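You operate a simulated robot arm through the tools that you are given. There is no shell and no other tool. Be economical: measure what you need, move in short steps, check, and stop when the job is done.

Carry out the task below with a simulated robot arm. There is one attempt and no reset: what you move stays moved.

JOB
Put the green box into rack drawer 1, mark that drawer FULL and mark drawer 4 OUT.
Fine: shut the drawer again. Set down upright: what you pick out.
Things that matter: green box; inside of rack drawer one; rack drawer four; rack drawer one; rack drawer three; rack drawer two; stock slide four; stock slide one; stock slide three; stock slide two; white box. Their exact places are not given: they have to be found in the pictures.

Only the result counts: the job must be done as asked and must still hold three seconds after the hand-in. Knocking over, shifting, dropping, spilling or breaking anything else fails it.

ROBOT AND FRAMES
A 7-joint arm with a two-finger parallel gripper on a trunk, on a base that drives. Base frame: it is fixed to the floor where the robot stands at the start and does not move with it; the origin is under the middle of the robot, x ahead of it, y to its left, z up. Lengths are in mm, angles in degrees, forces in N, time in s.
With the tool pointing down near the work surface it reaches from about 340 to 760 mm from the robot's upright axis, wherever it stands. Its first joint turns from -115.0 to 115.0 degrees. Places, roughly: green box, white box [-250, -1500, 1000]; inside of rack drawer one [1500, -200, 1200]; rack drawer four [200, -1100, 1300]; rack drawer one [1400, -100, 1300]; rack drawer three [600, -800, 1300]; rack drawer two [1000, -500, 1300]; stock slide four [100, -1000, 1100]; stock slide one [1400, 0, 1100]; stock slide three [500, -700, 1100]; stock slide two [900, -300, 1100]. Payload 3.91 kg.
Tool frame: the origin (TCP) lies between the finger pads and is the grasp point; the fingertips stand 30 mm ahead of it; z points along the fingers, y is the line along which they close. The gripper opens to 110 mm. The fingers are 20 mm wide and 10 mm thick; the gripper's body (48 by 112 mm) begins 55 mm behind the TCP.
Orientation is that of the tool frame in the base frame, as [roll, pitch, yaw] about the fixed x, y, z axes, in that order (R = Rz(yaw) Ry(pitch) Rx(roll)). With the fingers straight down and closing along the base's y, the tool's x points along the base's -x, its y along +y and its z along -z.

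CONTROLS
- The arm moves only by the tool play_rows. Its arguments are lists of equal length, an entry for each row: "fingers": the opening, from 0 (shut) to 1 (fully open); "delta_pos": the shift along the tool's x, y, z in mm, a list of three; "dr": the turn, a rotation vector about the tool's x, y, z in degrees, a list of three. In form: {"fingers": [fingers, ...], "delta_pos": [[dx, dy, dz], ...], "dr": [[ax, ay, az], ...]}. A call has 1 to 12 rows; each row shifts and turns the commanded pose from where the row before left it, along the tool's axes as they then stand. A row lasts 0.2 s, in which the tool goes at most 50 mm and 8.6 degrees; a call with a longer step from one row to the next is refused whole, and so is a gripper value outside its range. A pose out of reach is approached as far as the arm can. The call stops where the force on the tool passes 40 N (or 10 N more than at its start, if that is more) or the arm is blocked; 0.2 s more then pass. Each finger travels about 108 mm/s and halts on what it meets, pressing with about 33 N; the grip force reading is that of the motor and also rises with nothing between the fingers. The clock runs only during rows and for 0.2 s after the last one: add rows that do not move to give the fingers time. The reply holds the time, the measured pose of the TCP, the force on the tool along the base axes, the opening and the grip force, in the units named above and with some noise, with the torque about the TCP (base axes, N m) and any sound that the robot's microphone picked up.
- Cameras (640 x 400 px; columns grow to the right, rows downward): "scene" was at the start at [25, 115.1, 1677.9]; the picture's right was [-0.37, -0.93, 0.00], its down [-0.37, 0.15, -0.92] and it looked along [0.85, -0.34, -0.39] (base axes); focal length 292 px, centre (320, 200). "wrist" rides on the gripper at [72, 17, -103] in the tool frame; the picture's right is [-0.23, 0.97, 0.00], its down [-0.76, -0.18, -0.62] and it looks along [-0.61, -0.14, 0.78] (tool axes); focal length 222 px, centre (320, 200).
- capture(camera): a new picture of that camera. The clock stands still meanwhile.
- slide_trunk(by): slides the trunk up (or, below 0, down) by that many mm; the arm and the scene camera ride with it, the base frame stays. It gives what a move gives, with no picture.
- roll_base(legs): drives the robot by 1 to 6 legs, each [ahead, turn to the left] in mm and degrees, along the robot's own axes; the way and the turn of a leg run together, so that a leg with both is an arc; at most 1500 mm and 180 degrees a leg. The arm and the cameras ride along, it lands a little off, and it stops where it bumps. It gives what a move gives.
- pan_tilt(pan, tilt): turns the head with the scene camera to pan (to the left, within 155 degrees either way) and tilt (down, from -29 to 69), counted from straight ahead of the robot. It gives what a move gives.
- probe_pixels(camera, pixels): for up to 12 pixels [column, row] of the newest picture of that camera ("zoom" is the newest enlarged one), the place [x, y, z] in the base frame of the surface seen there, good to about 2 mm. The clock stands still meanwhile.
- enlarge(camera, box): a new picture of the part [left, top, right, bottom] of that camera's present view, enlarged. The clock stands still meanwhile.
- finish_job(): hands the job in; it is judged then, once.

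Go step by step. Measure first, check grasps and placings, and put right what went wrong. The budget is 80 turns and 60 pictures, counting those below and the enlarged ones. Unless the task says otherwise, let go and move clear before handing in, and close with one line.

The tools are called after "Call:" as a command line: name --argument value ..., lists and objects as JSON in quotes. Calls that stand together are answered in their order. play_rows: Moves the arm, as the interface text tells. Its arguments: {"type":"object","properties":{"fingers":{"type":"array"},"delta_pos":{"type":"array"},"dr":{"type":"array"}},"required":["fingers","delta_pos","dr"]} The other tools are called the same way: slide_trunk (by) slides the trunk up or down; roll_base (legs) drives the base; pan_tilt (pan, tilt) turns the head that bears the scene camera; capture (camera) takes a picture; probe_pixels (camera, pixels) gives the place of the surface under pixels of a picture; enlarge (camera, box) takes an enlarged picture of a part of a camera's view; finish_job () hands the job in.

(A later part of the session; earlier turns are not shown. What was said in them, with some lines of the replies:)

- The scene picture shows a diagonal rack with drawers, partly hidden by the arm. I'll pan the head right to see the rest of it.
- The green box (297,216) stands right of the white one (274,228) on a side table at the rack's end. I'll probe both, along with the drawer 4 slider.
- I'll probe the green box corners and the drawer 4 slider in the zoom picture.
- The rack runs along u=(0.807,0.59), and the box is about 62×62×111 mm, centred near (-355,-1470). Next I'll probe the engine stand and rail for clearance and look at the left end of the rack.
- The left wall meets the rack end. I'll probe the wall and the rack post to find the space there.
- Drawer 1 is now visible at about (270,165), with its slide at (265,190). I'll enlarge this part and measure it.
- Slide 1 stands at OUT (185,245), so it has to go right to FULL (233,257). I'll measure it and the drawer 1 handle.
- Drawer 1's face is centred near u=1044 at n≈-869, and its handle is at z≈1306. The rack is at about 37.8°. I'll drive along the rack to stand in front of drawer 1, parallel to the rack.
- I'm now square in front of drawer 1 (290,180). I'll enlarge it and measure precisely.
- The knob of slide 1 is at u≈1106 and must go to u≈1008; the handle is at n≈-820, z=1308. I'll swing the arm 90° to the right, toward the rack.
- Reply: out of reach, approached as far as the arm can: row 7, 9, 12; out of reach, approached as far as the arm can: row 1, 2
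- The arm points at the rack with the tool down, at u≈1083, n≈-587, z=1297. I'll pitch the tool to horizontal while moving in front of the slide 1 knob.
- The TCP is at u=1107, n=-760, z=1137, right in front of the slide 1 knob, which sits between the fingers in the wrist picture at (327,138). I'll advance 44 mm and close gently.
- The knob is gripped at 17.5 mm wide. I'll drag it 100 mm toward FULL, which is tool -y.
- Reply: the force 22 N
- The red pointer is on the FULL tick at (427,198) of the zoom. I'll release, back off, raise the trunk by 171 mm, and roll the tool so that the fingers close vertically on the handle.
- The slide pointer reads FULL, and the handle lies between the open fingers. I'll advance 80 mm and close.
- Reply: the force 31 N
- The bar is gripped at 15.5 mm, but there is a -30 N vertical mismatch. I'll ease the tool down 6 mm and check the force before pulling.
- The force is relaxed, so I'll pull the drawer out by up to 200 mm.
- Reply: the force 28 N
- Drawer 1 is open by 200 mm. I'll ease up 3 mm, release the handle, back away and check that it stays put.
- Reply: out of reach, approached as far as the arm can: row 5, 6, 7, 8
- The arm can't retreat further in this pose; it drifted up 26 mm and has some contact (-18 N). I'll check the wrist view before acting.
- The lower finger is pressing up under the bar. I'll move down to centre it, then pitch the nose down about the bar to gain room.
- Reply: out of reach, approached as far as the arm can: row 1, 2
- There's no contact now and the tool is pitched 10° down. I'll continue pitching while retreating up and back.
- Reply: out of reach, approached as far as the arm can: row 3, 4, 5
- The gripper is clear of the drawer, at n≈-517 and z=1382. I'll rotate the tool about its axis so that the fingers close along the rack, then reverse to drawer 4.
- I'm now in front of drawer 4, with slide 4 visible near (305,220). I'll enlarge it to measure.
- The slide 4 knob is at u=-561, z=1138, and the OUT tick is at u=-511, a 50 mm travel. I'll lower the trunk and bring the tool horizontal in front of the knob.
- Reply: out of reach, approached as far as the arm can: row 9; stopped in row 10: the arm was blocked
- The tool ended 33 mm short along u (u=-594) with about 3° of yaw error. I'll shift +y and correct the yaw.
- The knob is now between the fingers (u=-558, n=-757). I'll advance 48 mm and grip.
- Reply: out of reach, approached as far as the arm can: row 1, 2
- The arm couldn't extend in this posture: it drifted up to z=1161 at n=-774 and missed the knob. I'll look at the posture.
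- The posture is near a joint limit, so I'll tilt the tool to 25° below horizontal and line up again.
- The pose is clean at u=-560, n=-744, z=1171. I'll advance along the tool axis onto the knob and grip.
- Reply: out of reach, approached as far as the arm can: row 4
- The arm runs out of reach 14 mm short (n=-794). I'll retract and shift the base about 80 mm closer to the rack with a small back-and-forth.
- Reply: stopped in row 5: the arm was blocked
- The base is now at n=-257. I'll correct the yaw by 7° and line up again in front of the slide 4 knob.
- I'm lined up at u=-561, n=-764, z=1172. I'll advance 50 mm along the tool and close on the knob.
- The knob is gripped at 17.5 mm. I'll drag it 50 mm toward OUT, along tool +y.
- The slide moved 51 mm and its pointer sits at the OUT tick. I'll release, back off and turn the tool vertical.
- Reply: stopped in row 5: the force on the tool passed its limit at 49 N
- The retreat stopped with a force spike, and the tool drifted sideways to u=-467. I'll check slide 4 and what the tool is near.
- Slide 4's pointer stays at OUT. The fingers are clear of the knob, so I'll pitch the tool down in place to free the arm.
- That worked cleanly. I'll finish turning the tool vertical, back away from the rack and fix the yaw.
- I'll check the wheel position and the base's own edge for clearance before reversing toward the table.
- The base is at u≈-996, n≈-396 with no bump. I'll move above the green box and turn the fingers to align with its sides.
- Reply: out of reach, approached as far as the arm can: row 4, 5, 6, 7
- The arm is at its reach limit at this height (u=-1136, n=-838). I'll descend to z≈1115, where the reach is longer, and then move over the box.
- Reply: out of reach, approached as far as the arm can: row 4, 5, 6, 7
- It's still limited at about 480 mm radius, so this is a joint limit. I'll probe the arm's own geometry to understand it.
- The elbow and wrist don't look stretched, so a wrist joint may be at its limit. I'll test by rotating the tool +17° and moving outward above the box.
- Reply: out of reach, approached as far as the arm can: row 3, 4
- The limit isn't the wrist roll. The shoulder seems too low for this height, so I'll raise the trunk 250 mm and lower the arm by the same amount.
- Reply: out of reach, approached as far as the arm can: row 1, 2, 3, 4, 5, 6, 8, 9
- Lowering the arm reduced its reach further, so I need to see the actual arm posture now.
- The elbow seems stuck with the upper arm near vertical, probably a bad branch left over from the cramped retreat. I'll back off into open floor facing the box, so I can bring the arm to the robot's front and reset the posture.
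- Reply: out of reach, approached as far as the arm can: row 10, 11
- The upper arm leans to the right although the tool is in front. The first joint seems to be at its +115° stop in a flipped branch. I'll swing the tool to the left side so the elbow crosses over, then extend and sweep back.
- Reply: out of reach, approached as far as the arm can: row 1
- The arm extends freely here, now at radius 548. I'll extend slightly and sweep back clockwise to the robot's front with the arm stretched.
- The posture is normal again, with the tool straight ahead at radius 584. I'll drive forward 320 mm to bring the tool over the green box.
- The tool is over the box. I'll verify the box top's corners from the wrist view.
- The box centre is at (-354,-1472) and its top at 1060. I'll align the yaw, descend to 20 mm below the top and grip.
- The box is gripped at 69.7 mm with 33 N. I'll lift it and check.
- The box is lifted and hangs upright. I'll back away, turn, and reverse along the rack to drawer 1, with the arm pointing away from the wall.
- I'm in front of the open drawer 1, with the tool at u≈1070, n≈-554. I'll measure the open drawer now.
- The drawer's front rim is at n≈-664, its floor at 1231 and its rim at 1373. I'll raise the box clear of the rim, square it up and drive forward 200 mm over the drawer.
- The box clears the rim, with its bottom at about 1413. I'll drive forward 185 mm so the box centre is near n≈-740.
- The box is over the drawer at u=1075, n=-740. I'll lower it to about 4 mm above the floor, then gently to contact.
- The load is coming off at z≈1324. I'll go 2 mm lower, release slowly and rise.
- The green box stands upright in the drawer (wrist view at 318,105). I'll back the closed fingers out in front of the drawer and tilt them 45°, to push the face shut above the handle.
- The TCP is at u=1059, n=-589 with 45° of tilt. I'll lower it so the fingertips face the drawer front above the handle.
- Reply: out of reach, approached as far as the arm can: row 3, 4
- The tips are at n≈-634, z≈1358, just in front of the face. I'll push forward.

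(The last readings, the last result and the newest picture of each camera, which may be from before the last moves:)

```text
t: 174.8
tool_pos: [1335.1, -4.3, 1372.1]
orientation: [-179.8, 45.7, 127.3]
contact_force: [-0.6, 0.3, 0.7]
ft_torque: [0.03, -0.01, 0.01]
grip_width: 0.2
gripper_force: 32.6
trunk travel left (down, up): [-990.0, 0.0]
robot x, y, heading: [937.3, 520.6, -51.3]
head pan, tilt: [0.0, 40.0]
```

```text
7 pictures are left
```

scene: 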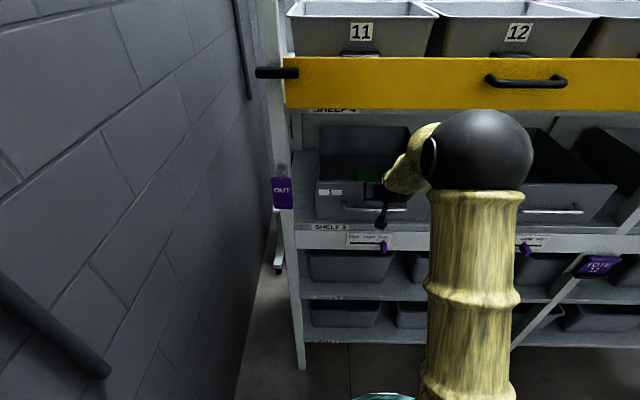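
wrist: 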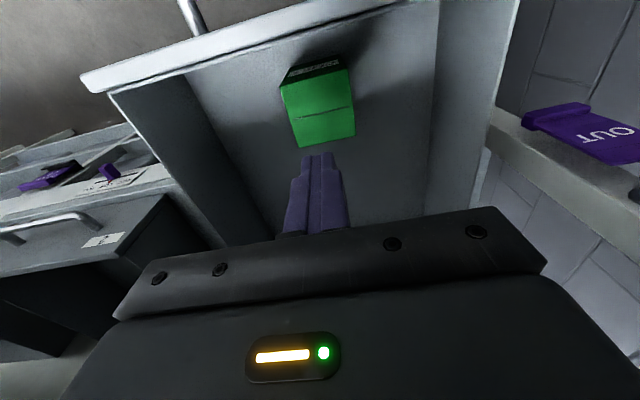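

The drawer is nearly shut (TCP n=-814, tip about -836). I'll push the last 25–35 mm in small steps until it meets the stop.

Call:
play_rows --fingers '[0, 0, 0, 0, 0, 0, 0]' --delta_pos '[[-7, 0, 7.2], [-7, 0, 7.2], [-3.5, 0, 3.6], [-3.5, 0, 3.6], [-2.8, 0, 2.9], [-2.8, 0, 2.9], [0, 0, 0]]' --dr '[[0, 0, 0], [0, 0, 0], [0, 0, 0], [0, 0, 0], [0, 0, 0], [0, 0, 0], [0, 0, 0]]'

Call:
enlarge --camera "scene" --box '[290, 110, 450, 260]'

```text
t: 175.8
tool_pos: [1345.6, -18.3, 1369.3]
orientation: [-179.8, 44.8, 127.3]
contact_force: [-14.9, 20.3, 8.1]
ft_torque: [0.11, 0.09, 0.01]
grip_width: 0.0
gripper_force: 32.7
trunk travel left (down, up): [-990.0, 0.0]
robot x, y, heading: [932.8, 523.4, -51.1]
head pan, tilt: [0.0, 40.0]
stopped in row 5: the force on the tool passed its limit at 44 N (the readings are from after the stop); the commanded pose is now the measured one
```

```text
2.67 times, centred on (370, 185) of scene
```

zoom: 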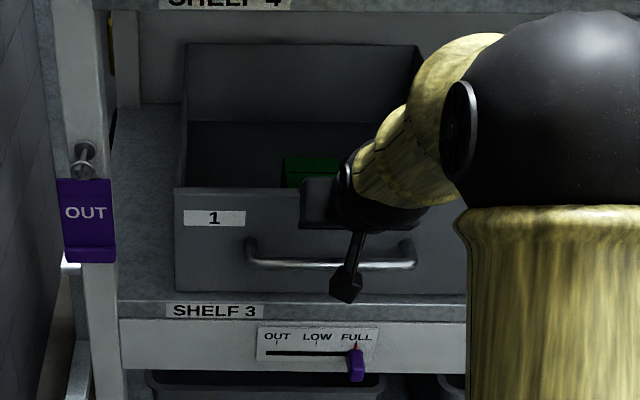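

The push met a firm stop at 44 N. I'll verify that the face is back at n≈-861.

Call:
probe_pixels --camera "zoom" --pixels '[[220, 245], [180, 190], [215, 218], [260, 190], [290, 160], [310, 175], [355, 360], [355, 345]]'

Call:
play_rows --fingers '[0, 0, 0, 0, 0]' --delta_pos '[[10, 0, -12], [20, 0, -25], [20, 0, -25], [20, 0, -30], [0, 0, -30]]' --dr '[[0, 0, 0], [0, 0, 0], [0, 0, 0], [0, 0, 0], [0, 0, 0]]'

Call:
roll_base --legs '[[-250, 0]]'

Call:
capture --camera "scene"

```text
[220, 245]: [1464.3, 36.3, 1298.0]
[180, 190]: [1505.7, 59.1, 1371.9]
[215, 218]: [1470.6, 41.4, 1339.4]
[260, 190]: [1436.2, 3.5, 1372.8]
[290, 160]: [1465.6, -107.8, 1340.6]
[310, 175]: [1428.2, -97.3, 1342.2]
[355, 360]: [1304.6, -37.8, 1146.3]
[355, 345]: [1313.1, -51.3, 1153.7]
```

```text
t: 177.0
tool_pos: [1267.5, 84.9, 1403.9]
orientation: [-180.0, 44.8, 127.3]
contact_force: [-1.0, 0.1, 0.3]
ft_torque: [-0.03, 0.01, -0.03]
grip_width: 0.0
gripper_force: 33.5
trunk travel left (down, up): [-990.0, 0.0]
robot x, y, heading: [933.3, 522.9, -51.2]
head pan, tilt: [0.0, 40.0]
```

```text
t: 179.1
tool_pos: [1109.6, 280.9, 1402.4]
orientation: [-179.9, 44.9, 127.2]
contact_force: [0.6, -0.6, 0.1]
ft_torque: [0.02, -0.04, 0.01]
grip_width: 0.1
gripper_force: 33.1
trunk travel left (down, up): [-990.0, 0.0]
robot x, y, heading: [776.8, 718.3, -51.1]
head pan, tilt: [0.0, 40.0]
```

```text
5 pictures are left
```

scene: 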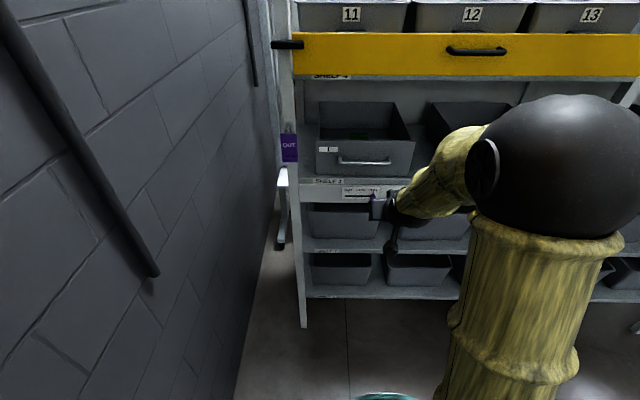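

The drawer corner is back at (1506,59), matching (1507,62) before I opened it. The box stands inside with its top at z≈1341, slide 1 reads FULL, slide 4 reads OUT, and the arm is clear, so I'm handing in.

Call:
finish_job

```text
The job is handed in.
```

The green box is standing upright in drawer 1, the drawer is shut again, slide 1 is at FULL and slide 4 is at OUT; the job is handed in.
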